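You operate a simulated robot arm through the tools that you are given. There is no shell and no other tool. Be economical: measure what you need, move in short steps, check, and stop when the job is done.

Carry out the task below with a simulated robot arm. There is one attempt and no reset: what you move stays moved.

TASK
Put things in order on the table. At the end: the brown dice cup is in the grey basket; the green clothes peg from the table stands where the brown dice cup stood; the beige month block (marked "JUNE") from the table stands where the green clothes peg stood; the red watch from the table is in the blue tub; the red pawn from the table stands on top of the blue pad; whatever was shut is shut again. Leave all else as you found it, and nothing knocked over.
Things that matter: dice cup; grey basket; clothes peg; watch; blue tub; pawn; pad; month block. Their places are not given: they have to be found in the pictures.

It is judged by the outcome, as a careful person would: the job done as asked, and still so three seconds after it is handed in. It fails if anything else is knocked over, pushed out of place, dropped, spilled or broken.

THE ROBOT
A 6-joint arm with a two-finger parallel gripper, fixed in place. Base frame: the origin is at the foot of the arm, x ahead of it, y to its left, z up; the work surface is at about z = 740. Lengths are in mm, angles in rad, forces in N, time in s.
With the tool pointing down near the work surface it reaches from about 260 to 680 mm from the base axis. Its first joint turns from -1.152 to 1.152 rad. Payload 2.9 kg.
Tool frame: the origin (TCP) lies between the finger pads and is the grasp point; the fingertips stand 30 mm ahead of it; z points along the fingers, y is the line along which they close. The gripper opens to 110 mm. The fingers are 20 mm wide and 10 mm thick; the gripper's body (48 by 112 mm) begins 55 mm behind the TCP.
Orientation is that of the tool frame in the base frame, as a unit quaternion [x, y, z, w]. With the fingers straight down and closing along the base's y, the tool's x points along the base's -x, its y along +y and its z along -z.

THE INTERFACE
- The arm moves only by the tool play_rows. Its argument "commands" is a list of rows, each a list of 7 numbers: the turn, a rotation vector about the base's x, y, z in rad, then the shift along the base's x, y, z in m, then the opening in per cent of the stroke, from 0 (shut) to 100 (fully open). In form: [[wx, wy, wz, x, y, z, fingers], ...]. A call has 1 to 8 rows; each row shifts and turns the commanded pose from where the row before left it. A row lasts 0.2 s, in which the tool goes at most 50 mm and 0.15 rad; a call with a longer step from one row to the next is refused whole, and so is a gripper value outside its range. A pose out of reach is approached as far as the arm can. The call stops where the force on the tool passes 40 N (or 10 N more than at its start, if that is more) or the arm is blocked; 0.2 s more then pass. The fingers move at their own pace (about 108 mm/s each) and stop on an object; they squeeze with about 31 N. The grip force told is the motor's: it shows also when the fingers shut on nothing. Time passes only in rows, and 0.2 s behind the last, so rows that do not move let the fingers close. It gives the time, the measured TCP pose, the force on the tool (base axes), the opening and the grip force at its end, in the units of the frame above (readings bear some noise), and new pictures: "views" is both (left out), scene, wrist or none.
- Cameras (640 x 400 px; columns grow to the right, rows downward): "scene" is fixed at [84.4, 443.1, 1378.6]; the picture's right is [-0.66, -0.75, 0.00], its down [-0.46, 0.40, -0.79] and it looks along [0.59, -0.52, -0.61] (base axes); focal length 350 px, centre (320, 200). "wrist" rides on the gripper at [-36, 0, -57] in the tool frame; the picture's right is [0.00, -1.00, 0.00], its down [0.97, 0.00, -0.24] and it looks along [0.24, 0.00, 0.97] (tool axes); focal length 218 px, centre (320, 200).
- probe_pixels(camera, pixels): there is no depth. For up to 12 entries [column, row, z] of the newest picture of that camera ("zoom" is the newest enlarged one), the place [x, y] in the base frame at which the ray of that pixel passes the height z, good to about 2 mm. No time passes.
- inspect(camera, box): a new picture of the part [left, top, right, bottom] of that camera's present view, enlarged. No time passes.
- hand_in(): hands the job in; it is judged then, once.

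Work in short steps. Measure before you move; look again where a grasp or a placing could have gone wrong, and mend it. You have 80 turns and 120 pictures in all, those below and enlarged ones among them. Open the gripper and draw the arm clear of the work before you hand the job in, unless the task says otherwise; then end with one line.

The tools are called after "Emit:" by a JSON object that holds its "method" and its "body". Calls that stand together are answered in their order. play_rows: Moves the arm, as the interface text tells. Its arguments: {"type":"object","properties":{"commands":{"type":"array","items":{"type":"array","items":{"type":"number"}}},"views":{"type":"string","enum":["both","scene","wrist","none"]}},"required":["commands"]} The other tools are called the same way: probe_pixels (camera, pixels) gives the place at which the rays of pixels pass given heights; inspect (camera, box) takes an enlarged picture of a part of a camera's view; hand_in () hands the job in.

At the start:

```text
clock: 0.0
position: [476.3, -100.1, 1066.1]
ee_rot: [0.0, 1.0, 0.0, 0.0]
contact_force: [-0.8, -0.7, 0.9]
gripper_width: 109.9
gripper_force: 0.0
```

scene: 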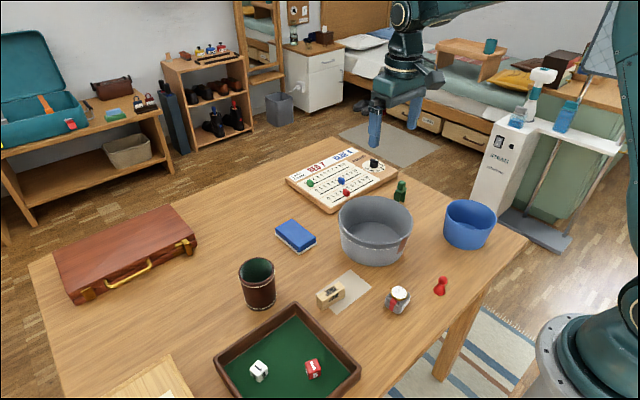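
wrist: 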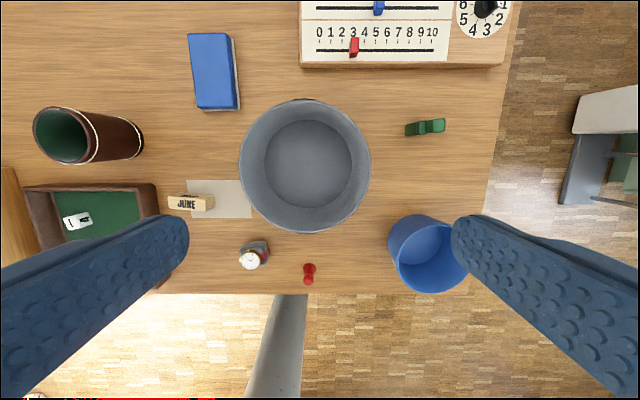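

I'll look closer at the objects before measuring anything.

Emit:
{"method": "inspect", "body": {"camera": "scene", "box": [220, 160, 500, 335]}}

Emit:
{"method": "inspect", "body": {"camera": "wrist", "box": [160, 90, 480, 290]}}

Emit:
{"method": "probe_pixels", "body": {"camera": "wrist", "pixels": [[425, 127, 740], [185, 203, 770], [255, 257, 760], [309, 275, 750], [305, 165, 740], [308, 165, 840], [425, 253, 740], [213, 72, 765], [60, 137, 840], [140, 140, 740]]}}

Emit:
{"method": "probe_pixels", "body": {"camera": "scene", "pixels": [[400, 201, 740], [330, 303, 740], [398, 310, 740], [440, 293, 740], [375, 262, 740], [257, 306, 740], [257, 268, 840], [469, 243, 740], [295, 235, 765]]}}

```text
2.29 times, centred on (360, 248) of scene
```

zoom: 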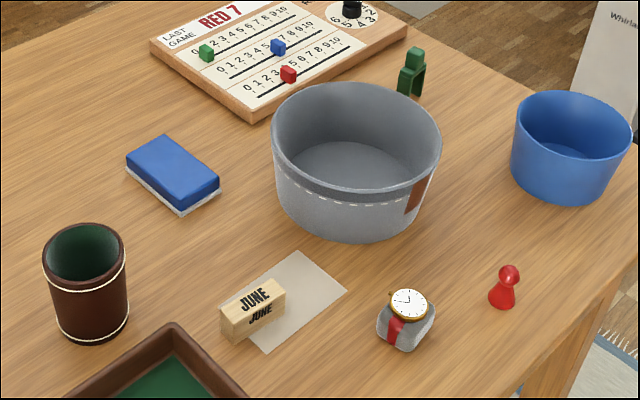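

```text
2.00 times, centred on (320, 190) of wrist
```

zoom: 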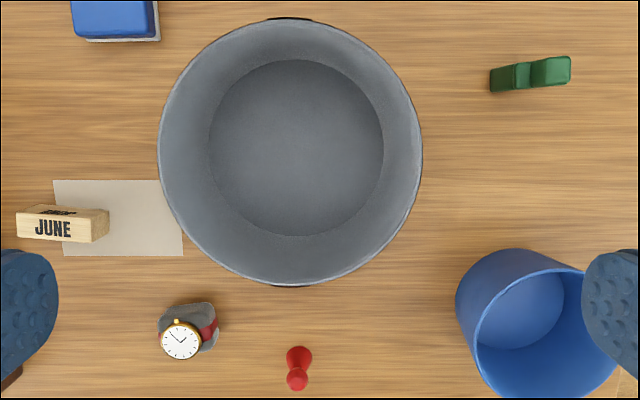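

```text
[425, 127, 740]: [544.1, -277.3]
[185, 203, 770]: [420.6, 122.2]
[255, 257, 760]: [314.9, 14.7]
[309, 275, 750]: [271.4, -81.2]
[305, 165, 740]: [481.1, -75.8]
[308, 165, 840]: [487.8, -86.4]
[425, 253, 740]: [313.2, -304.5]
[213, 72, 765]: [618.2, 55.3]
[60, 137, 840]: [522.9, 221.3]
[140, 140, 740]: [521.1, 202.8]
```

```text
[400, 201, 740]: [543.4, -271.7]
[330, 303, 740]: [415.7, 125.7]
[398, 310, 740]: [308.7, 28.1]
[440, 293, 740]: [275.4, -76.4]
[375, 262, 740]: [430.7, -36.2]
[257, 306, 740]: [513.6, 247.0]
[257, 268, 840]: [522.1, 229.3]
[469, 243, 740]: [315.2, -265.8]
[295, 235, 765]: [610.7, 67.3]
```

Cup is at about (520, 235); I move above it to measure its axis and height with the wrist camera.

Emit:
{"method": "play_rows", "body": {"commands": [[0, 0, 0, 0.005, 0.042, -0.008, 100], [0, 0, 0, 0.005, 0.042, -0.008, 100], [0, 0, 0, 0.005, 0.042, -0.008, 100], [0, 0, 0, 0.005, 0.042, -0.008, 100], [0, 0, 0, 0.005, 0.042, -0.008, 100], [0, 0, 0, 0.005, 0.042, -0.008, 100], [0, 0, 0, 0.005, 0.042, -0.008, 100], [0, 0, 0, 0.005, 0.042, -0.008, 100]], "views": "both"}}

```text
clock: 1.8
position: [518.1, 238.4, 1001.6]
ee_rot: [0.0, 1.0, 0.0, 0.0]
contact_force: [0.1, -0.1, 0.2]
gripper_width: 110.0
gripper_force: 0.0
```

scene: 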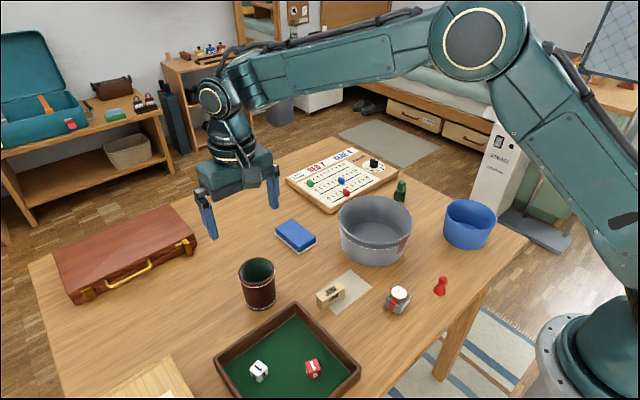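
wrist: 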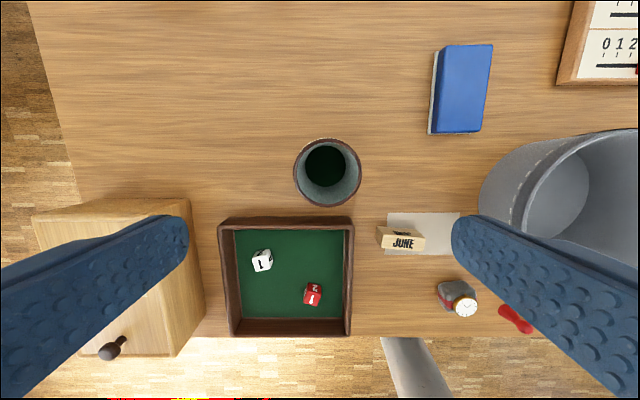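

Cup rim centre in wrist at about (327,173); in scene about (257,270). I intersect the rays for the height.

Emit:
{"method": "probe_pixels", "body": {"camera": "wrist", "pixels": [[327, 173, 820], [327, 173, 840], [293, 173, 830], [361, 173, 830], [327, 138, 830], [327, 207, 830], [286, 217, 760], [352, 222, 760], [460, 45, 765], [460, 132, 765], [490, 85, 765], [434, 90, 765]]}}

Emit:
{"method": "probe_pixels", "body": {"camera": "scene", "pixels": [[257, 270, 820], [257, 270, 830], [257, 270, 840], [239, 268, 830], [275, 268, 830], [260, 302, 740]]}}

Emit:
{"method": "inspect", "body": {"camera": "scene", "box": [220, 240, 320, 320]}}

```text
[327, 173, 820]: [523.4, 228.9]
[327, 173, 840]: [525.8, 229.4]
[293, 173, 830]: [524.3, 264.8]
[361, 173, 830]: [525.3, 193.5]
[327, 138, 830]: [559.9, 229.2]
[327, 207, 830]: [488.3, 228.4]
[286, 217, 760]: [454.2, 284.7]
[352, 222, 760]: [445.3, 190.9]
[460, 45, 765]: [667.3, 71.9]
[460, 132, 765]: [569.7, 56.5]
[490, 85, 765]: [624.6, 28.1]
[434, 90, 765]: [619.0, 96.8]
```

```text
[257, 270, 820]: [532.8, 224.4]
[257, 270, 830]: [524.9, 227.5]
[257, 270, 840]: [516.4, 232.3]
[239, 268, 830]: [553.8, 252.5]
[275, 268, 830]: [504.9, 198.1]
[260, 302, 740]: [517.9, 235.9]
```

```text
5.00 times, centred on (270, 280) of scene
```

zoom: 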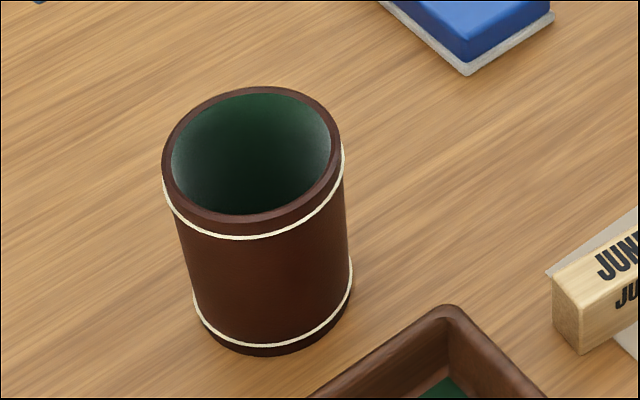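

Cup axis (524, 229), rim z≈831, dia 72 mm. Descend to TCP z≈800 and grip.

Emit:
{"method": "play_rows", "body": {"commands": [[0, 0, 0, 0.006, -0.0095, -0.045, 100], [0, 0, 0, 0, 0, -0.045, 100], [0, 0, 0, 0, 0, -0.045, 100], [0, 0, 0, 0, 0, -0.04, 100], [0, 0, 0, 0, 0, -0.027, 100], [0, 0, 0, 0, 0, 0, 100], [0, 0, 0, 0, 0, 0, 0], [0, 0, 0, 0, 0, 0, 0]], "views": "both"}}

```text
clock: 3.6
position: [522.4, 225.8, 799.5]
ee_rot: [-0.001, 1.0, 0.0, 0.0]
contact_force: [0.6, -0.6, 1.4]
gripper_width: 70.9
gripper_force: 31.3
```

scene: 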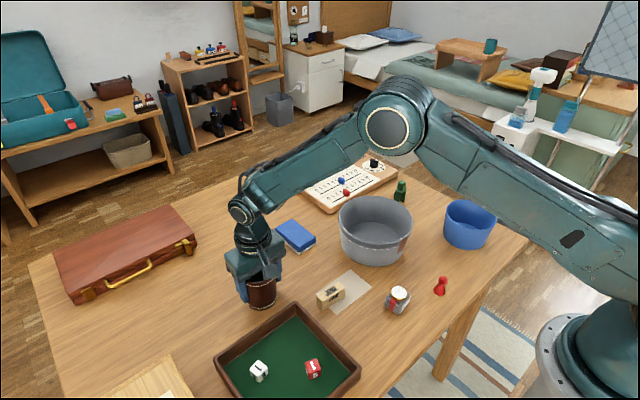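
wrist: 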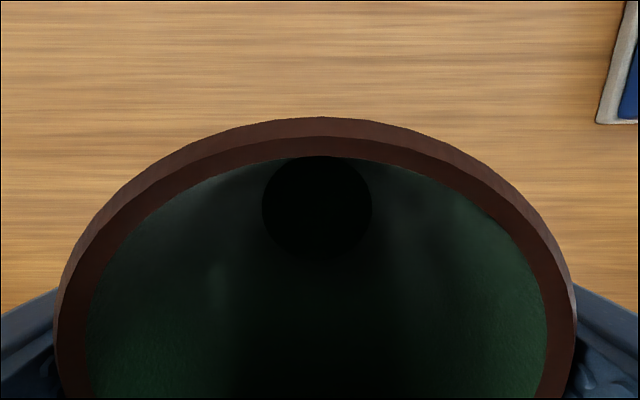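

Cup gripped. Locate the basket's centre by scene rays of rim centre (~(376,219)) while lifting.

Emit:
{"method": "play_rows", "body": {"commands": [[0, 0, 0, 0, 0, 0.03, 0], [0, 0, 0, 0, 0, 0.045, 0], [0, 0, 0, 0, 0, 0.045, 0], [0, 0, 0, 0, 0, 0.045, 0]], "views": "wrist"}}

Emit:
{"method": "probe_pixels", "body": {"camera": "scene", "pixels": [[376, 219, 820], [376, 219, 830], [376, 219, 840], [376, 219, 850], [339, 220, 840], [412, 220, 840], [376, 265, 740], [376, 246, 830]]}}

Emit:
{"method": "inspect", "body": {"camera": "scene", "box": [320, 170, 520, 295]}}

```text
clock: 4.6
position: [525.3, 223.2, 965.5]
ee_rot: [0.0, 1.0, 0.0, 0.0]
contact_force: [0.8, 0.2, -0.8]
gripper_width: 70.8
gripper_force: 30.6
```

wrist: 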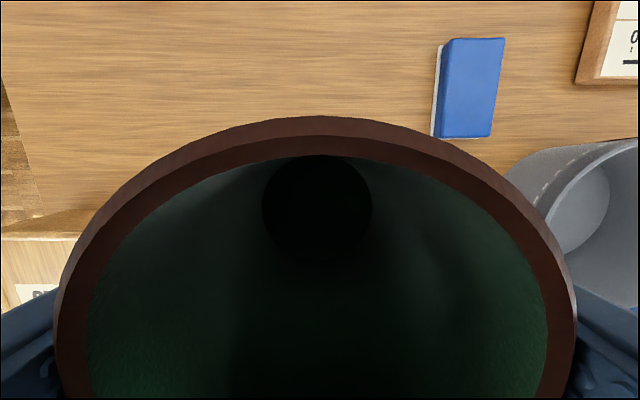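

```text
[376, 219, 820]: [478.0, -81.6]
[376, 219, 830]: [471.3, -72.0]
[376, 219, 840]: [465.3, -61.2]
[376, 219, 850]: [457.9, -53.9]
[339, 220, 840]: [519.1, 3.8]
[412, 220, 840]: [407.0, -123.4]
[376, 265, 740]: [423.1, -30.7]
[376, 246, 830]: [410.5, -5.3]
```

```text
3.20 times, centred on (420, 232) of scene
```

zoom: 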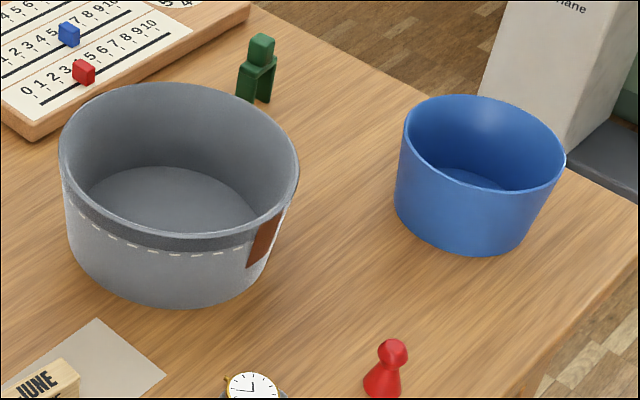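

Basket rim centre ≈(478,-82), z≈820. Carry the cup over it at the current height.

Emit:
{"method": "play_rows", "body": {"commands": [[0, 0, 0, -0.007, -0.0436, 0, 0], [0, 0, 0, -0.007, -0.0436, 0, 0], [0, 0, 0, -0.007, -0.0436, 0, 0], [0, 0, 0, -0.007, -0.0436, 0, 0], [0, 0, 0, -0.007, -0.0436, 0, 0], [0, 0, 0, -0.007, -0.0436, 0, 0], [0, 0, 0, -0.007, -0.0436, 0, 0], [0, 0, 0, 0, 0, 0, 0]], "views": "both"}}

```text
clock: 6.4
position: [471.9, -77.9, 964.6]
ee_rot: [0.001, 1.0, 0.0, 0.0]
contact_force: [-0.1, -0.3, -1.6]
gripper_width: 70.8
gripper_force: 31.1
```

scene: 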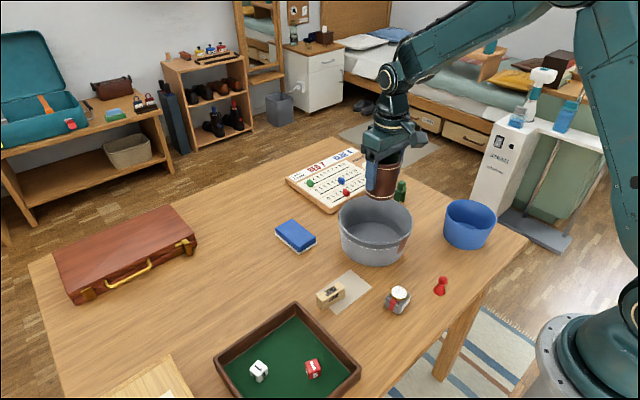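
wrist: 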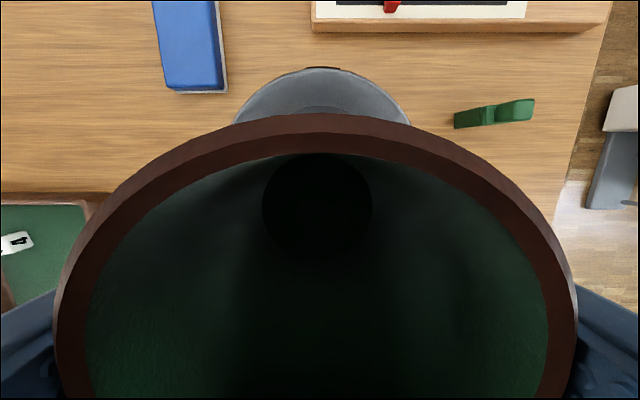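

Emit:
{"method": "probe_pixels", "body": {"camera": "wrist", "pixels": [[322, 68, 820], [235, 122, 820], [409, 122, 820], [322, 68, 740]]}}

```text
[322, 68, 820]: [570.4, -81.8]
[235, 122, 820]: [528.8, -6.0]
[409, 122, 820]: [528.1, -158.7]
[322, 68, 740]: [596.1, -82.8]
```

Basket circle: centre ≈(480,-82), R 90. Centre and lower, last bit in small steps.

Emit:
{"method": "play_rows", "body": {"commands": [[0, 0, 0, 0.005, -0.004, -0.04, 0], [0, 0, 0, 0, 0, -0.045, 0], [0, 0, 0, 0, 0, -0.04, 0], [0, 0, 0, 0, 0, -0.02, 0], [0, 0, 0, 0, 0, -0.006, 0], [0, 0, 0, 0, 0, -0.004, 0], [0, 0, 0, 0, 0, -0.003, 0], [0, 0, 0, 0, 0, 0, 0]], "views": "scene"}}

```text
clock: 8.2
position: [479.6, -83.1, 807.5]
ee_rot: [0.0, 1.0, 0.0, -0.001]
contact_force: [0.8, 1.7, -0.6]
gripper_width: 70.9
gripper_force: 31.4
```

scene: 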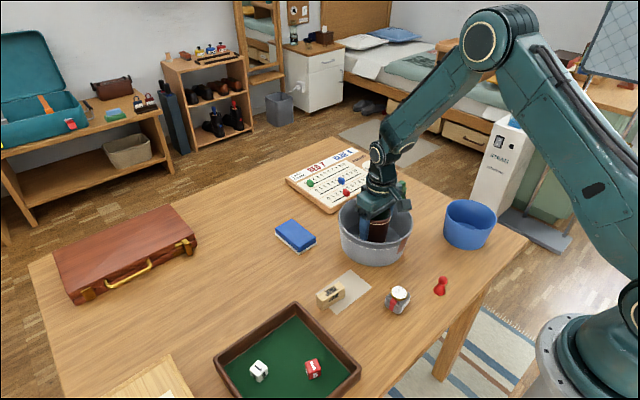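

Emit:
{"method": "play_rows", "body": {"commands": [[0, 0, 0, 0, 0, -0.0015, 0], [0, 0, 0, 0, 0, -0.0015, 0], [0, 0, 0, 0, 0, -0.0015, 0], [0, 0, 0, 0, 0, -0.0015, 0]], "views": "none"}}

```text
clock: 9.2
position: [481.5, -82.5, 801.8]
ee_rot: [-0.001, 1.0, 0.0, 0.003]
contact_force: [-4.3, 5.4, 28.9]
gripper_width: 71.0
gripper_force: 31.1
```

Contact with the basket floor (29 N). Release and withdraw upward.

Emit:
{"method": "play_rows", "body": {"commands": [[0, 0, 0, 0, 0, 0.001, 80], [0, 0, 0, 0, 0, 0, 80], [0, 0, 0, 0, 0, 0.03, 80], [0, 0, 0, 0, 0, 0.045, 80], [0, 0, 0, 0, 0, 0.045, 80], [0, 0, 0, 0, 0, 0.045, 80], [0, 0, 0, 0, 0, 0.03, 100]], "views": "both"}}

```text
clock: 10.8
position: [478.3, -82.3, 996.5]
ee_rot: [0.0, 1.0, 0.0, 0.001]
contact_force: [0.1, 0.4, 0.2]
gripper_width: 110.0
gripper_force: 0.1
```

scene: 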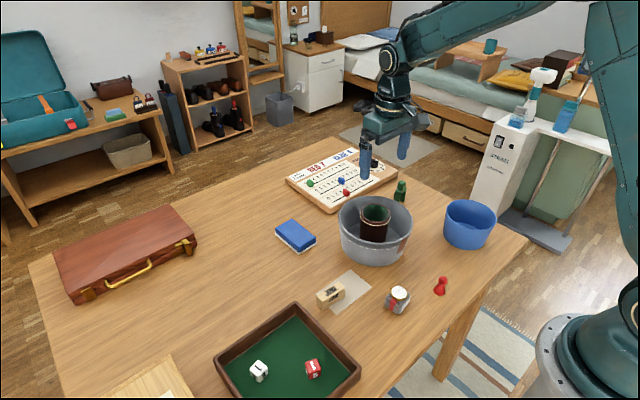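
wrist: 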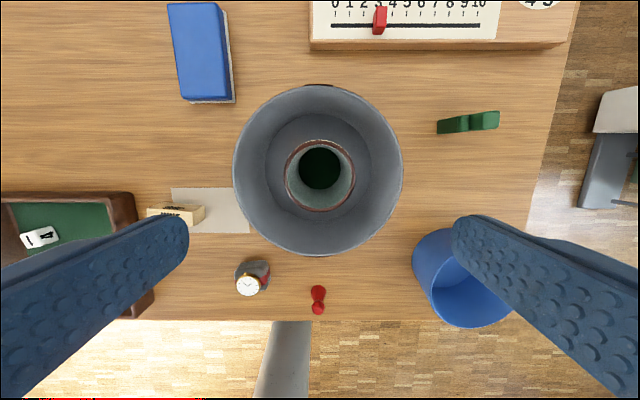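

Cup stands upright in the basket. Now over the peg at about (545,-275) for a closer look.

Emit:
{"method": "play_rows", "body": {"commands": [[0, 0, 0, 0.013, -0.039, -0.012, 100], [0, 0, 0, 0.013, -0.039, -0.012, 100], [0, 0, 0, 0.013, -0.039, -0.012, 100], [0, 0, 0, 0.013, -0.039, -0.012, 100], [0, 0, 0, 0.013, -0.039, -0.012, 100], [0, 0, 0, 0, 0, 0, 100]], "views": "wrist"}}

Emit:
{"method": "inspect", "body": {"camera": "scene", "box": [370, 165, 434, 205]}}

```text
clock: 12.2
position: [545.8, -277.4, 941.3]
ee_rot: [0.001, 1.0, 0.0, 0.0]
contact_force: [0.4, 0.1, -0.6]
gripper_width: 110.0
gripper_force: 0.0
```

wrist: 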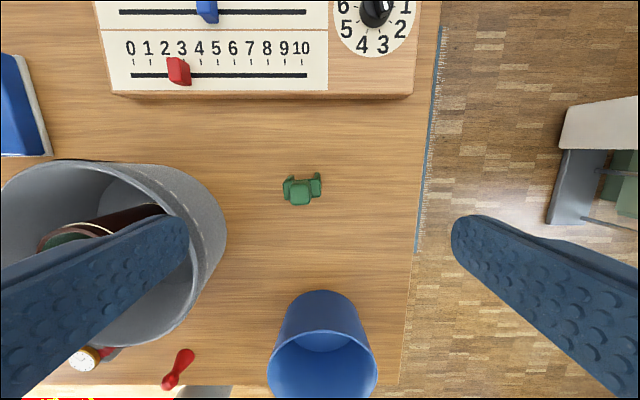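

```text
10.00 times, centred on (402, 185) of scene
```

zoom: 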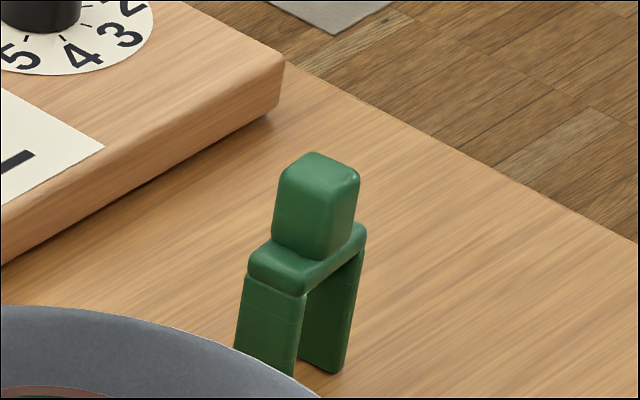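

Emit:
{"method": "inspect", "body": {"camera": "wrist", "box": [270, 160, 334, 220]}}

Emit:
{"method": "probe_pixels", "body": {"camera": "wrist", "pixels": [[300, 195, 800], [287, 184, 740], [318, 181, 740], [302, 183, 775], [284, 190, 775], [320, 186, 775]]}}

Emit:
{"method": "probe_pixels", "body": {"camera": "zoom", "pixels": [[320, 200, 780]]}}

Emit:
{"method": "probe_pixels", "body": {"camera": "scene", "pixels": [[401.8, 183, 800], [401.8, 183, 790], [401.8, 183, 810], [399, 202, 740], [401, 193, 770]]}}

```text
6.67 times, centred on (302, 190) of wrist
```

zoom: 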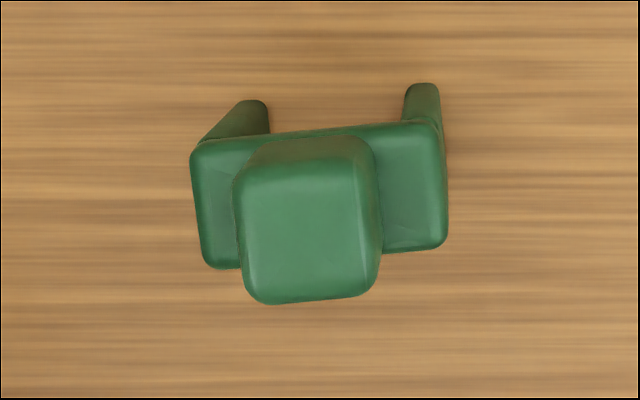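

```text
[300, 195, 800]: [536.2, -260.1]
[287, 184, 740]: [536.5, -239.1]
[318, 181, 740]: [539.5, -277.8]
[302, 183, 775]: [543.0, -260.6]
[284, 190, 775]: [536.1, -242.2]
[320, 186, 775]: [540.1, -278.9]
```

```text
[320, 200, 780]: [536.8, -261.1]
```

```text
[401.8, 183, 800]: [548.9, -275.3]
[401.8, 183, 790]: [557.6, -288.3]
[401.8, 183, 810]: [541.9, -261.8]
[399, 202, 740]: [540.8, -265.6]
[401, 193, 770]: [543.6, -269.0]
```

Peg stands at ≈(540,-261), ~70 mm high, body 36 mm wide, yaw ≈ +0.09. Align and descend to z 780, then grip.

Emit:
{"method": "play_rows", "body": {"commands": [[0, 0, 0.09, -0.006, 0.0165, -0.03, 100], [0, 0, 0, 0, 0, -0.045, 80], [0, 0, 0, 0, 0, -0.045, 80], [0, 0, 0, 0, 0, -0.028, 80], [0, 0, 0, 0, 0, -0.013, 80], [0, 0, 0, 0, 0, 0, 80]], "views": "both"}}

```text
clock: 13.6
position: [536.2, -259.9, 774.7]
ee_rot: [-0.045, 0.999, 0.0, 0.0]
contact_force: [-0.4, -0.5, 0.1]
gripper_width: 88.3
gripper_force: 0.0
```

scene: 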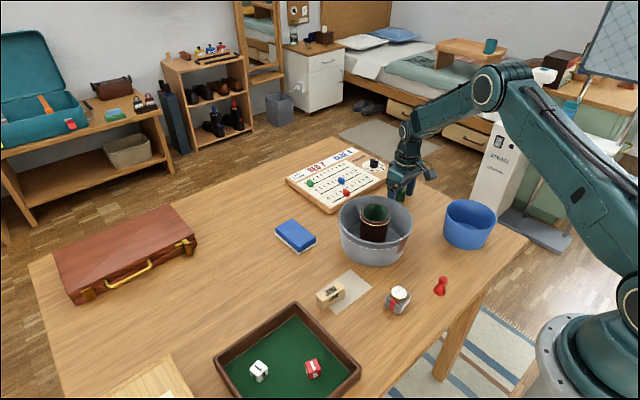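
wrist: 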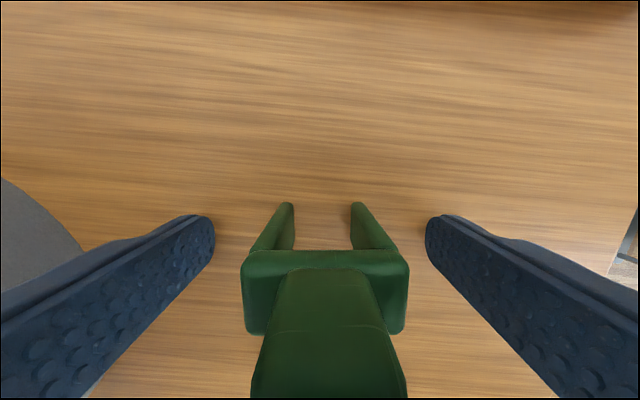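

Emit:
{"method": "probe_pixels", "body": {"camera": "wrist", "pixels": [[325, 250, 785], [325, 335, 790], [325, 250, 790], [285, 205, 740], [360, 204, 740], [245, 290, 785], [407, 290, 785]]}}

```text
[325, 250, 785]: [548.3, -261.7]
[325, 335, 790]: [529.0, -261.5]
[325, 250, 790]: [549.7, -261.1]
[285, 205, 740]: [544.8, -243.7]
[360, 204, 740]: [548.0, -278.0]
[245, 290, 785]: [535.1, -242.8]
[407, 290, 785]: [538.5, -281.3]
```

Well centred (peg x≈539). Shift 2 mm and close.

Emit:
{"method": "play_rows", "body": {"commands": [[0, 0, 0, 0.002, -0.001, 0, 80], [0, 0, 0, 0, 0, 0, 0], [0, 0, 0, 0, 0, 0, 0], [0, 0, 0, 0, 0, 0, 0]], "views": "wrist"}}

```text
clock: 14.6
position: [538.5, -259.5, 775.4]
ee_rot: [-0.045, 0.999, -0.001, 0.0]
contact_force: [0.2, -0.5, -0.7]
gripper_width: 35.5
gripper_force: 31.1
```

wrist: 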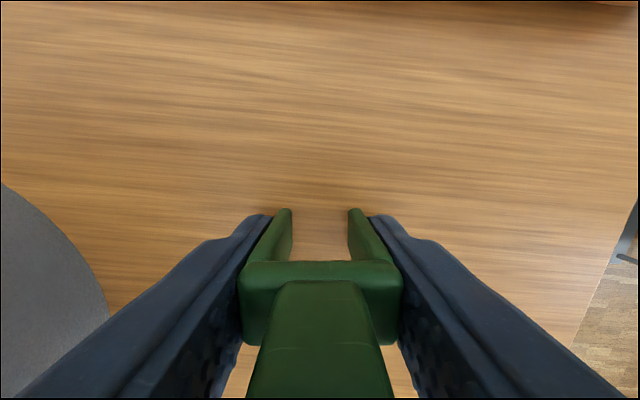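

Gripped (35.5 mm). Lift and carry toward (524,229).

Emit:
{"method": "play_rows", "body": {"commands": [[0, 0, 0, 0, 0, 0.045, 0], [0, 0, 0, 0, 0, 0.045, 0], [0, 0, 0, 0, 0, 0.045, 0], [0, 0, 0, 0, 0.048, 0, 0], [0, 0, 0, 0, 0.048, 0, 0], [0, 0, 0, 0, 0.048, 0, 0], [0, 0, 0, 0, 0.048, 0, 0], [0, 0, 0, 0, 0.048, 0, 0]], "views": "none"}}

Emit:
{"method": "play_rows", "body": {"commands": [[0, 0, 0, -0.003, 0.048, 0, 0], [0, 0, 0, -0.003, 0.048, 0, 0], [0, 0, 0, -0.003, 0.048, 0, 0], [0, 0, 0, -0.003, 0.048, 0, 0], [0, 0, 0, -0.003, 0.048, 0, 0], [0, 0, 0, 0, 0.01, 0, 0], [0, 0, 0, 0, 0, 0, 0]], "views": "wrist"}}

```text
clock: 16.4
position: [543.0, -22.2, 913.8]
ee_rot: [-0.045, 0.999, 0.0, 0.001]
contact_force: [-0.2, 1.1, -0.5]
gripper_width: 35.4
gripper_force: 30.6
```

```text
clock: 18.0
position: [525.5, 226.1, 910.8]
ee_rot: [-0.044, 0.999, 0.0, 0.0]
contact_force: [-0.6, -0.1, -0.4]
gripper_width: 35.4
gripper_force: 31.2
```

wrist: 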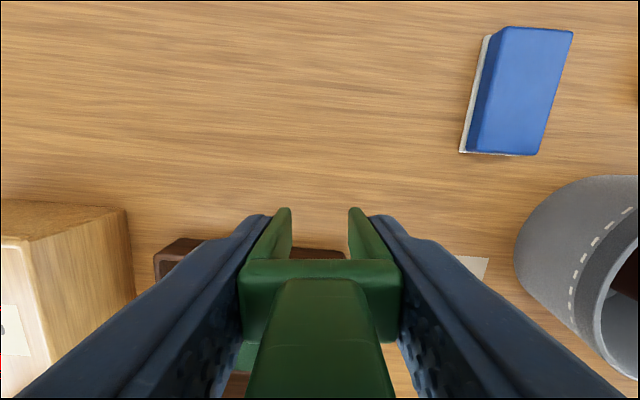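

Lower to the original height (z≈776) at (524, 228).

Emit:
{"method": "play_rows", "body": {"commands": [[0, 0, 0, -0.001, 0.002, -0.045, 0], [0, 0, 0, 0, 0, -0.045, 0], [0, 0, 0, 0, 0, -0.03, 0], [0, 0, 0, 0, 0, -0.008, 0], [0, 0, 0, 0, 0, -0.004, 0], [0, 0, 0, 0, 0, 0, 0]], "views": "scene"}}

```text
clock: 19.4
position: [523.8, 228.7, 777.3]
ee_rot: [-0.045, 0.999, 0.0, -0.001]
contact_force: [0.0, -0.4, 0.8]
gripper_width: 35.1
gripper_force: 31.1
```

scene: 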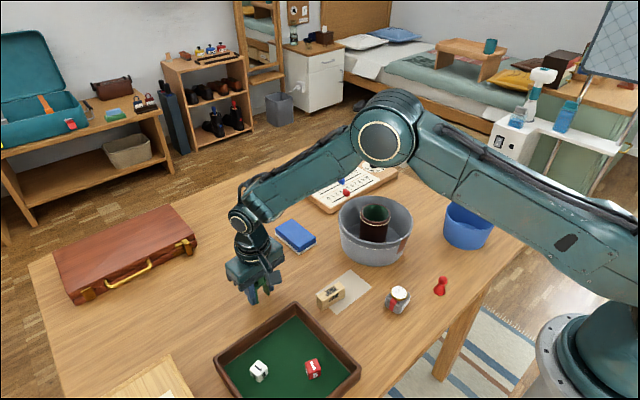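

Touch down slowly.

Emit:
{"method": "play_rows", "body": {"commands": [[0, 0, 0, 0, 0, -0.001, 0], [0, 0, 0, 0, 0, -0.001, 0], [0, 0, 0, 0, 0, -0.001, 0]], "views": "none"}}

```text
clock: 20.2
position: [523.8, 229.2, 775.0]
ee_rot: [-0.046, 0.999, 0.0, -0.001]
contact_force: [-0.3, -0.4, 1.8]
gripper_width: 35.2
gripper_force: 30.8
```

Emit:
{"method": "play_rows", "body": {"commands": [[0, 0, 0, 0, 0, -0.001, 0], [0, 0, 0, 0, 0, -0.001, 0], [0, 0, 0, 0, 0, 0, 0]], "views": "none"}}

```text
clock: 21.0
position: [525.3, 229.6, 774.5]
ee_rot: [-0.046, 0.999, 0.0, 0.002]
contact_force: [-7.1, -4.6, 22.1]
gripper_width: 35.3
gripper_force: 31.0
```

Contact at 22 N. Ease off, release, rise.

Emit:
{"method": "play_rows", "body": {"commands": [[0, 0, 0, 0, 0, 0.0008, 0], [0, 0, 0, 0, 0, 0, 80], [0, 0, 0, 0, 0, 0, 80], [0, 0, 0, 0, 0, 0.03, 80], [0, 0, 0, 0, 0, 0.045, 80], [0, 0, 0, 0, 0, 0.045, 100], [0, 0, 0, 0, 0, 0.045, 100], [0, 0, -0.09, 0, 0, 0, 100]], "views": "both"}}

```text
clock: 22.8
position: [523.4, 228.9, 938.6]
ee_rot: [0.001, 1.0, 0.0, 0.0]
contact_force: [0.2, 0.4, -0.1]
gripper_width: 110.3
gripper_force: 0.0
```

scene: 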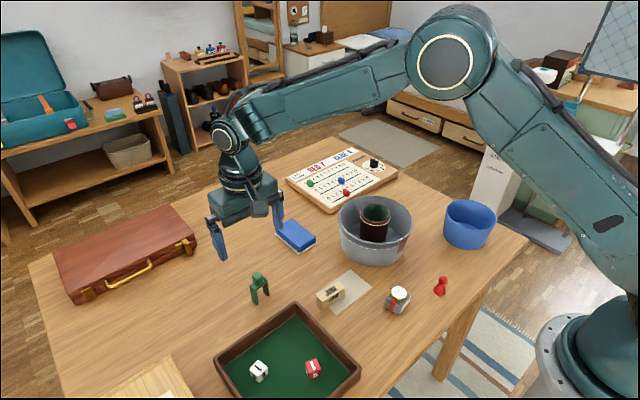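
wrist: 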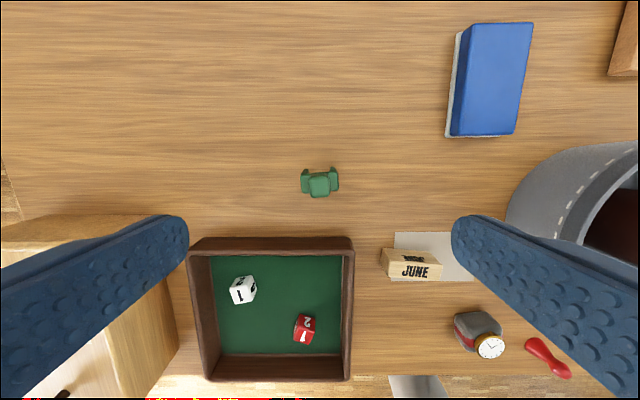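

Peg stands at the cup's place. Now over the JUNE block for a close look.

Emit:
{"method": "play_rows", "body": {"commands": [[0, 0, 0, -0.026, -0.0265, -0.012, 100], [0, 0, 0, -0.026, -0.0265, -0.012, 100], [0, 0, 0, -0.026, -0.0265, -0.012, 90], [0, 0, 0, -0.026, -0.0265, -0.012, 75], [0, 0, 0, 0, 0, 0, 75]], "views": "wrist"}}

Emit:
{"method": "inspect", "body": {"camera": "scene", "box": [305, 265, 385, 315]}}

```text
clock: 24.0
position: [420.3, 123.1, 889.7]
ee_rot: [0.0, 1.0, 0.0, 0.0]
contact_force: [-0.2, -0.1, 0.6]
gripper_width: 82.5
gripper_force: 0.0
```

wrist: 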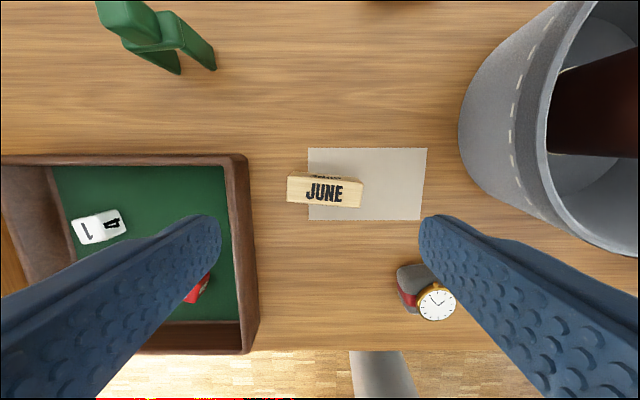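

```text
8.00 times, centred on (345, 290) of scene
```

zoom: 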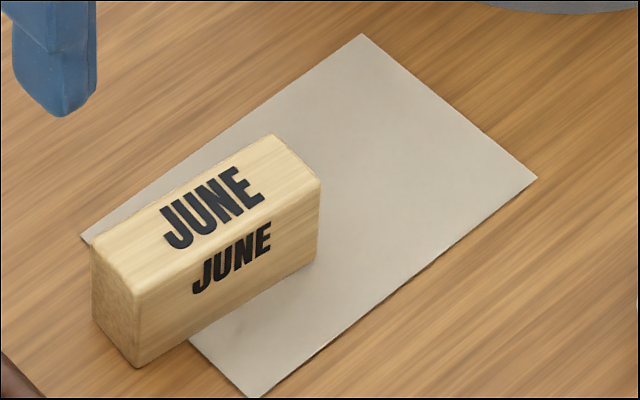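

Emit:
{"method": "inspect", "body": {"camera": "wrist", "box": [270, 140, 380, 230]}}

Emit:
{"method": "probe_pixels", "body": {"camera": "scene", "pixels": [[316.6, 295.3, 770], [338.5, 281.8, 770], [345, 287.5, 770], [322.2, 303, 770], [322.2, 311, 740], [344.5, 298.4, 740], [316.9, 305, 740]]}}

```text
4.44 times, centred on (325, 185) of wrist
```

zoom: 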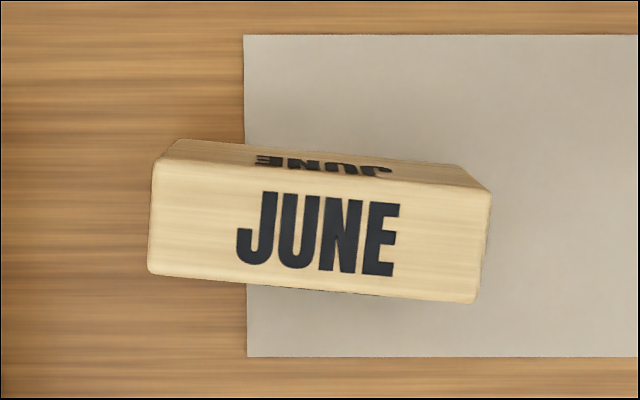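

```text
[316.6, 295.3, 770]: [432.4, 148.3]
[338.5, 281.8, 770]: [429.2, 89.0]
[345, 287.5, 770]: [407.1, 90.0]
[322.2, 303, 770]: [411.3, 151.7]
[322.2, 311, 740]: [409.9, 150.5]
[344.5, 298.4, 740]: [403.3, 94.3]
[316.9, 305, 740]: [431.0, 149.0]
```

Emit:
{"method": "probe_pixels", "body": {"camera": "wrist", "pixels": [[324.6, 192.2, 769], [287, 192, 769], [362, 195, 769], [250, 200, 765], [256, 240, 740]]}}

```text
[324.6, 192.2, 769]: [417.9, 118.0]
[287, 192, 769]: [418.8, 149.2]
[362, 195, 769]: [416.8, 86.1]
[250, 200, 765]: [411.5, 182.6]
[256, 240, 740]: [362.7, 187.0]
```

Block centre (418,119), 62×22×29 mm, yaw −0.095. Descend with narrow opening.

Emit:
{"method": "play_rows", "body": {"commands": [[0, 0, -0.095, -0.002, -0.0045, -0.025, 77], [0, 0, 0, 0, 0, -0.04, 77], [0, 0, 0, 0, 0, -0.03, 77], [0, 0, 0, 0, 0, -0.012, 77], [0, 0, 0, 0, 0, 0, 77]], "views": "both"}}

```text
clock: 25.2
position: [418.2, 120.4, 785.0]
ee_rot: [0.047, 0.999, 0.0, 0.0]
contact_force: [-0.5, -0.1, 0.7]
gripper_width: 84.8
gripper_force: 0.2
```

scene: 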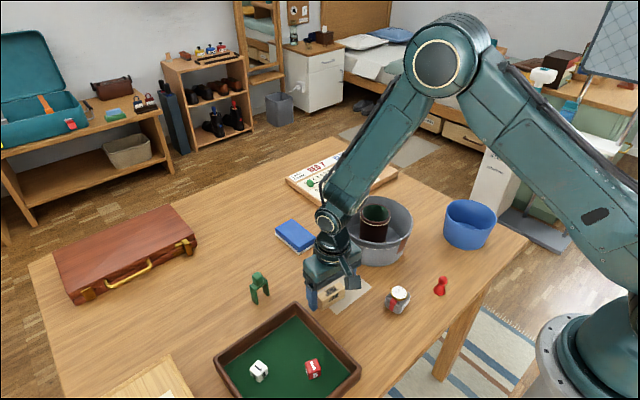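
wrist: 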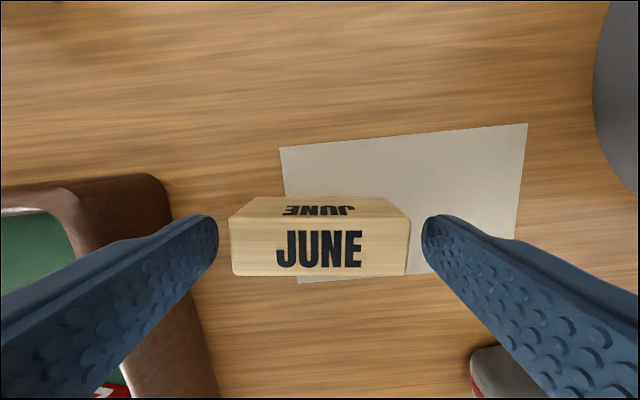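

Aligned. Lower 10 mm and grip.

Emit:
{"method": "play_rows", "body": {"commands": [[0, 0, 0, 0, -0.001, -0.01, 77], [0, 0, 0, 0, 0, 0, 77], [0, 0, 0, 0, 0, 0, 0], [0, 0, 0, 0, 0, 0, 0]], "views": "wrist"}}

```text
clock: 26.2
position: [417.7, 118.2, 775.0]
ee_rot: [0.047, 0.999, 0.0, 0.0]
contact_force: [0.2, 0.2, -0.4]
gripper_width: 60.8
gripper_force: 30.9
```

wrist: 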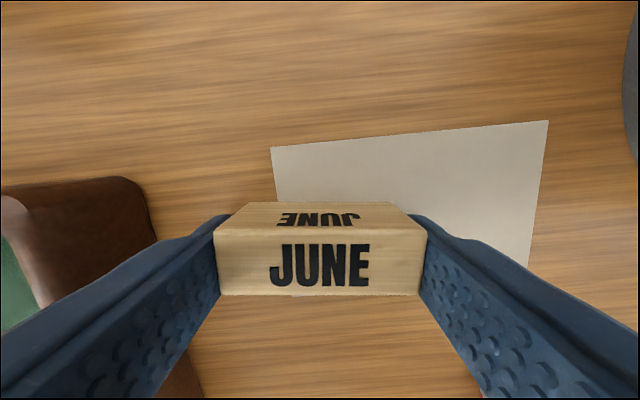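

Emit:
{"method": "play_rows", "body": {"commands": [[0, 0, 0, 0, 0, 0.045, 0], [0, 0, 0, 0, 0, 0.05, 0], [0, 0, 0, 0, 0, 0.05, 0], [0, 0, 0, 0.0134, -0.0421, 0, 0], [0, 0, 0, 0.0134, -0.0421, 0, 0], [0, 0, 0, 0.0134, -0.0421, 0, 0], [0, 0, 0, 0.0134, -0.0421, 0, 0], [0, 0, 0, 0.0134, -0.0421, 0, 0]], "views": "none"}}

Emit:
{"method": "play_rows", "body": {"commands": [[0, 0, 0, 0.0134, -0.0421, 0, 0], [0, 0, 0, 0.0134, -0.0421, 0, 0], [0, 0, 0, 0.0134, -0.0421, 0, 0], [0, 0, 0.095, 0.0134, -0.0421, 0, 0], [0, 0, 0.09, 0, 0, 0, 0], [0, 0, 0, 0, 0, 0, 0]], "views": "wrist"}}

```text
clock: 28.0
position: [487.7, -94.9, 917.7]
ee_rot: [0.047, 0.999, 0.0, 0.0]
contact_force: [-0.2, 0.2, -0.1]
gripper_width: 60.9
gripper_force: 31.0
```

```text
clock: 29.4
position: [539.4, -258.8, 919.4]
ee_rot: [-0.045, 0.999, 0.0, 0.0]
contact_force: [-0.6, 0.0, -0.2]
gripper_width: 61.2
gripper_force: 30.9
```

wrist: 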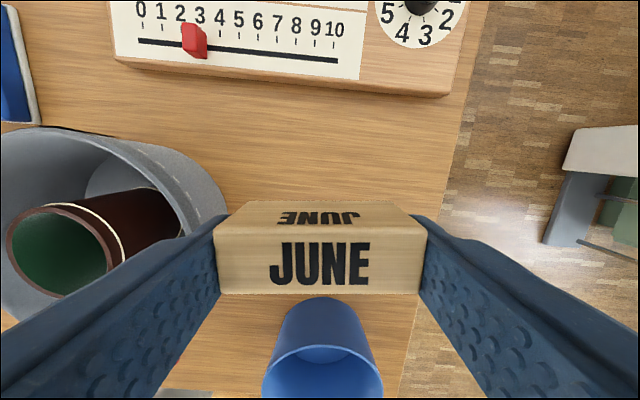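

At the peg's old place with yaw matched; lower.

Emit:
{"method": "play_rows", "body": {"commands": [[0, 0, 0, 0, -0.001, -0.045, 0], [0, 0, 0, 0, 0, -0.045, 0], [0, 0, 0, 0, 0, -0.04, 0], [0, 0, 0, 0, 0, -0.008, 0], [0, 0, 0, 0, 0, -0.003, 0], [0, 0, 0, 0, 0, -0.001, 0], [0, 0, 0, 0, 0, -0.001, 0], [0, 0, 0, 0, 0, 0, 0]], "views": "none"}}

```text
clock: 31.2
position: [538.8, -261.3, 777.2]
ee_rot: [-0.046, 0.999, 0.0, -0.001]
contact_force: [-0.6, -0.2, -0.7]
gripper_width: 61.0
gripper_force: 31.4
```

Emit:
{"method": "play_rows", "body": {"commands": [[0, 0, 0, 0, 0, -0.001, 0], [0, 0, 0, 0, 0, -0.001, 0], [0, 0, 0, 0, 0, -0.001, 0], [0, 0, 0, 0, 0, -0.001, 0], [0, 0, 0, 0, 0, 0, 0]], "views": "none"}}

```text
clock: 32.4
position: [539.6, -263.2, 774.5]
ee_rot: [-0.046, 0.999, 0.0, 0.001]
contact_force: [-6.3, 3.0, 22.6]
gripper_width: 61.0
gripper_force: 30.8
```

Emit:
{"method": "play_rows", "body": {"commands": [[0, 0, 0, 0, 0, 0.0008, 0], [0, 0, 0, 0, 0, 0, 80], [0, 0, 0, 0, 0, 0, 80], [0, 0, 0, 0, 0, 0.03, 80], [0, 0, 0, 0, 0, 0.045, 80], [0, 0, 0, 0, 0, 0.045, 80], [0, 0, 0, 0, 0, 0.045, 80], [0, 0, -0.085, 0, 0, 0, 80]], "views": "both"}}

```text
clock: 34.2
position: [538.2, -260.8, 937.9]
ee_rot: [-0.002, 1.0, 0.0, 0.0]
contact_force: [-0.3, 0.6, -0.3]
gripper_width: 88.1
gripper_force: 0.1
```

scene: 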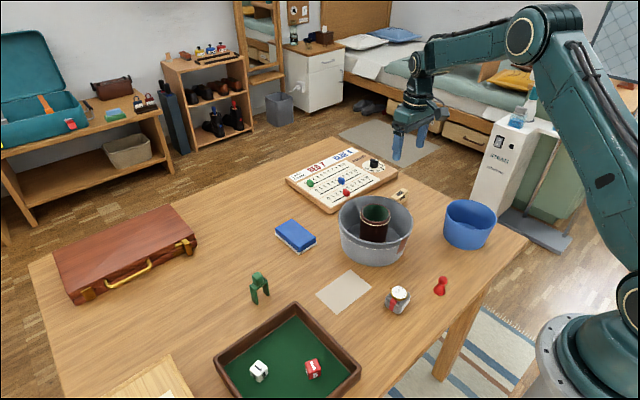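
wrist: 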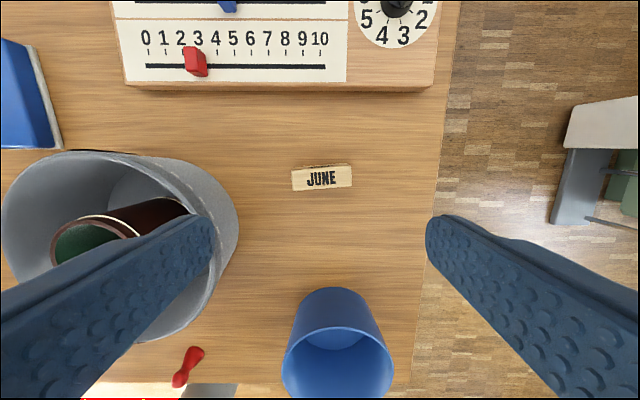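

Block placed. Now to the watch at about (312,20).

Emit:
{"method": "play_rows", "body": {"commands": [[0, 0, 0, -0.0265, 0.0352, 0, 80], [0, 0, 0, -0.0265, 0.0352, 0, 80], [0, 0, 0, -0.0265, 0.0352, 0, 80], [0, 0, 0, -0.0265, 0.0352, 0, 80], [0, 0, 0, -0.0265, 0.0352, 0, 80], [0, 0, 0, -0.0265, 0.0352, 0, 80], [0, 0, 0, -0.0265, 0.0352, -0.02, 80], [0, 0, 0, -0.0265, 0.0352, -0.03, 80]], "views": "wrist"}}

Emit:
{"method": "inspect", "body": {"camera": "scene", "box": [366, 275, 430, 315]}}

```text
refused: row 8 steps farther than a row can; nothing moved
```

```text
10.00 times, centred on (398, 295) of scene
```

zoom: 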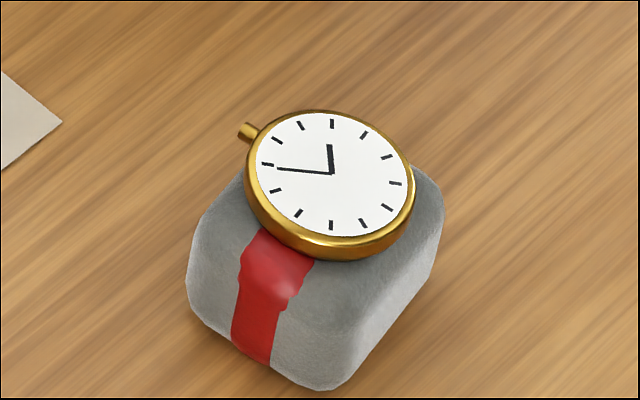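

Emit:
{"method": "play_rows", "body": {"commands": [[0, 0, 0, -0.0265, 0.0352, -0.005, 80], [0, 0, 0, -0.0265, 0.0352, -0.005, 80], [0, 0, 0, -0.0265, 0.0352, -0.005, 80], [0, 0, 0, -0.0265, 0.0352, -0.005, 80], [0, 0, 0, -0.0265, 0.0352, -0.005, 80], [0, 0, 0, -0.0265, 0.0352, -0.005, 80], [0, 0, 0, -0.0265, 0.0352, -0.005, 80], [0, 0, 0, -0.0265, 0.0352, -0.005, 80]], "views": "wrist"}}

Emit:
{"method": "inspect", "body": {"camera": "wrist", "box": [260, 150, 380, 250]}}

```text
clock: 36.0
position: [326.6, 17.2, 898.3]
ee_rot: [-0.003, 1.0, 0.0, 0.0]
contact_force: [0.7, -0.4, 0.3]
gripper_width: 88.0
gripper_force: 0.1
```

wrist: 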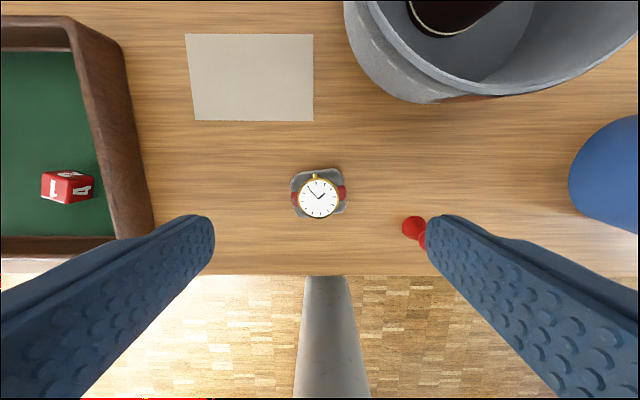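

```text
4.00 times, centred on (320, 200) of wrist
```

zoom: 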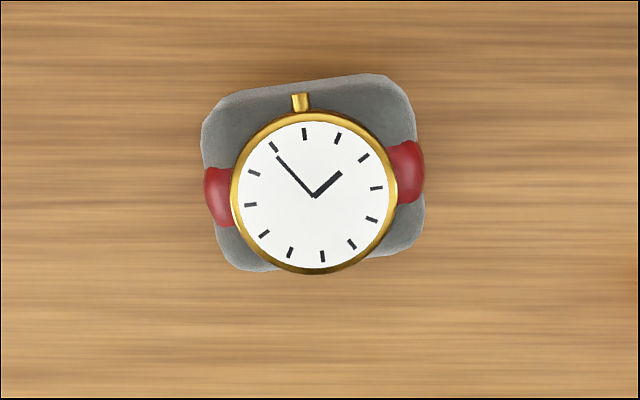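

Emit:
{"method": "probe_pixels", "body": {"camera": "wrist", "pixels": [[318.5, 199, 770], [318.5, 199, 780], [318.5, 199, 790], [318, 193.5, 760], [291, 199, 762], [346, 194, 762], [409, 228, 740], [433, 245, 790]]}}

Emit:
{"method": "probe_pixels", "body": {"camera": "scene", "pixels": [[399, 292.5, 770], [399, 292.5, 780], [399, 292.5, 790], [395.5, 313, 740], [440, 294, 740], [441.5, 278, 780], [441.5, 278, 790]]}}

Emit:
{"method": "inspect", "body": {"camera": "scene", "box": [420, 265, 468, 295]}}

```text
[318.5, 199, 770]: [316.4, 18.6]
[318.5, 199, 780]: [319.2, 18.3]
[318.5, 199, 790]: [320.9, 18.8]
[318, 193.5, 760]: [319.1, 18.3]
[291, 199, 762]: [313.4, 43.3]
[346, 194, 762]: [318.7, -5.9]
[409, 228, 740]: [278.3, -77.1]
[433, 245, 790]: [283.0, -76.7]
```

```text
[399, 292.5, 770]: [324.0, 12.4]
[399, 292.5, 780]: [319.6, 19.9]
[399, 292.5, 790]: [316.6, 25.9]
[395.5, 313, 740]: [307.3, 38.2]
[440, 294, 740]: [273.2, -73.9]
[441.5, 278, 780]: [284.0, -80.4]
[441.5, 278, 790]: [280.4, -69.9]
```

```text
13.33 times, centred on (444, 280) of scene
```

zoom: 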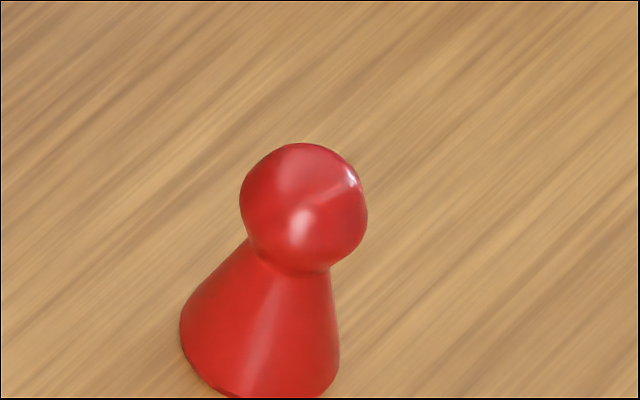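

Watch at (318,18), face z≈780, cushion ~48 mm wide, yaw ≈+0.13. Descend and grip.

Emit:
{"method": "play_rows", "body": {"commands": [[0, 0, 0.13, -0.0085, 0.001, -0.025, 80], [0, 0, 0, 0, 0, -0.04, 80], [0, 0, 0, 0, 0, -0.03, 80], [0, 0, 0, 0, 0, -0.019, 80], [0, 0, 0, 0, 0, 0, 80]], "views": "both"}}

```text
clock: 37.2
position: [319.1, 21.6, 783.0]
ee_rot: [-0.067, 0.998, 0.0, 0.0]
contact_force: [-0.1, -0.2, 0.4]
gripper_width: 88.1
gripper_force: 0.0
```

scene: 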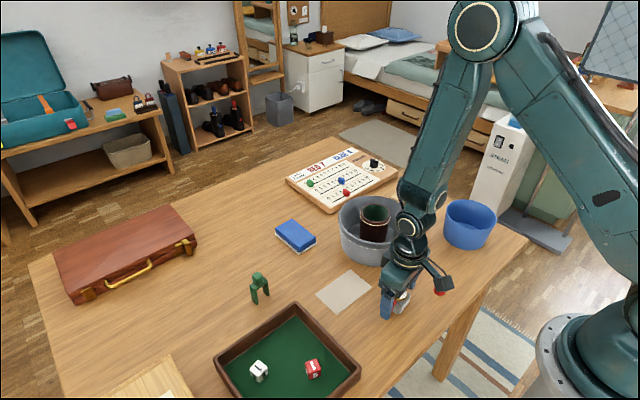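
wrist: 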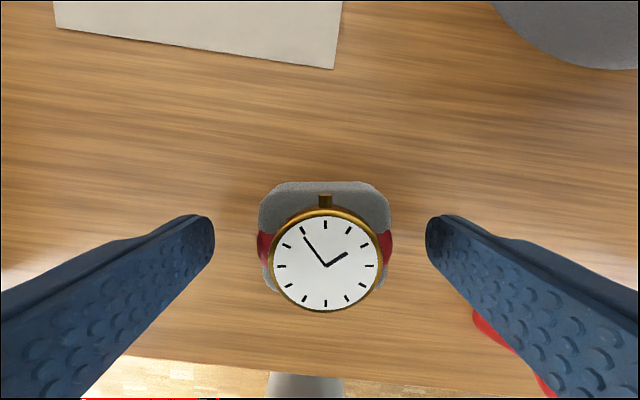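

Aligned. Lower 10 mm, grip.

Emit:
{"method": "play_rows", "body": {"commands": [[0, 0, 0, -0.001, -0.003, -0.01, 80], [0, 0, 0, 0, 0, 0, 80], [0, 0, 0, 0, 0, 0, 0], [0, 0, 0, 0, 0, 0, 0], [0, 0, 0, 0, 0, 0, 0]], "views": "wrist"}}

```text
clock: 38.4
position: [317.9, 17.0, 774.2]
ee_rot: [-0.067, 0.998, 0.001, 0.0]
contact_force: [0.6, 0.4, -0.7]
gripper_width: 47.5
gripper_force: 31.2
```

wrist: 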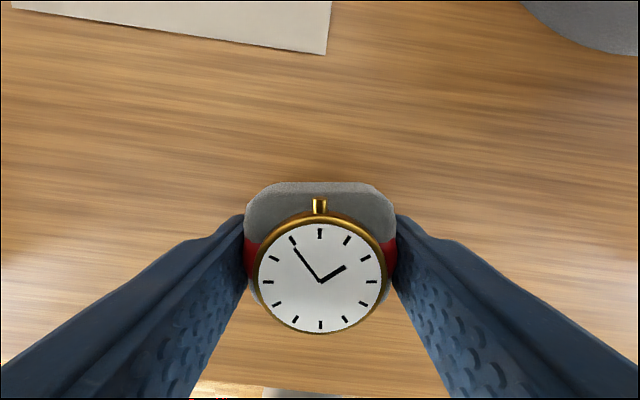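

Gripped. Lift and move toward the tub, then measure it.

Emit:
{"method": "play_rows", "body": {"commands": [[0, 0, 0, 0, 0, 0.045, 0], [0, 0, 0, 0, 0, 0.05, 0], [0, 0, 0, 0, 0, 0.05, 0], [0, 0, 0, 0, -0.045, 0, 0], [0, 0, 0, 0, -0.045, 0, 0], [0, 0, 0, 0, -0.045, 0, 0], [0, 0, 0, 0, -0.045, 0, 0], [0, 0, -0.13, 0, -0.045, 0, 0]], "views": "wrist"}}

Emit:
{"method": "inspect", "body": {"camera": "scene", "box": [430, 185, 510, 255]}}

```text
clock: 40.2
position: [318.2, -207.5, 920.7]
ee_rot: [-0.003, 1.0, 0.0, -0.001]
contact_force: [-0.3, -0.3, -1.3]
gripper_width: 47.3
gripper_force: 30.8
```

wrist: 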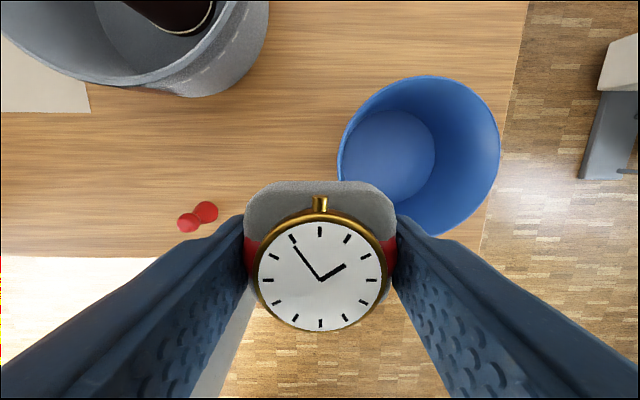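

```text
5.71 times, centred on (470, 220) of scene
```

zoom: 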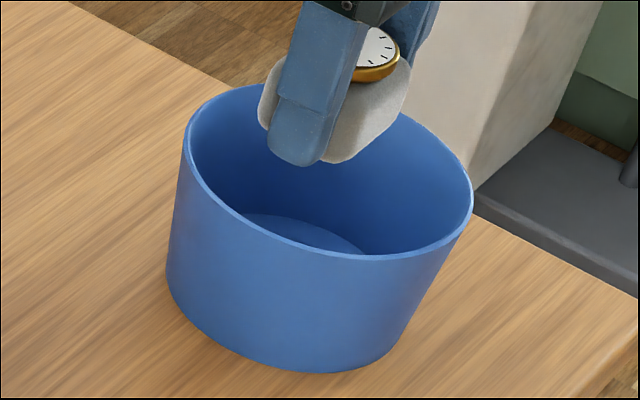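

Emit:
{"method": "probe_pixels", "body": {"camera": "wrist", "pixels": [[419, 157, 800], [419, 157, 815], [419, 157, 830], [338, 157, 815], [500, 157, 815], [425, 77, 815], [425, 237, 815], [387, 156, 743], [435, 156, 743]]}}

Emit:
{"method": "probe_pixels", "body": {"camera": "scene", "pixels": [[471.6, 214.7, 800], [471.6, 214.7, 815], [471.6, 214.7, 830], [446.2, 214.7, 815], [497, 214.7, 815]]}}

```text
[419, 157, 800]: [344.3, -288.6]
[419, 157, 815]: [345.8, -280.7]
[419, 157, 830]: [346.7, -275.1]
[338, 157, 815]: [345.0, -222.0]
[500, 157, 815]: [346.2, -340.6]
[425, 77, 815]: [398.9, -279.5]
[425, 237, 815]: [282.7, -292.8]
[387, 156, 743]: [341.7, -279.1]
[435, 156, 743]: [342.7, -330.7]
```

```text
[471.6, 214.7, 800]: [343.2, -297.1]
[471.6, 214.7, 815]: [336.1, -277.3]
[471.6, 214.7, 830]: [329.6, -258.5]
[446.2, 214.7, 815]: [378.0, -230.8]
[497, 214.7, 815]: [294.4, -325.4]
```

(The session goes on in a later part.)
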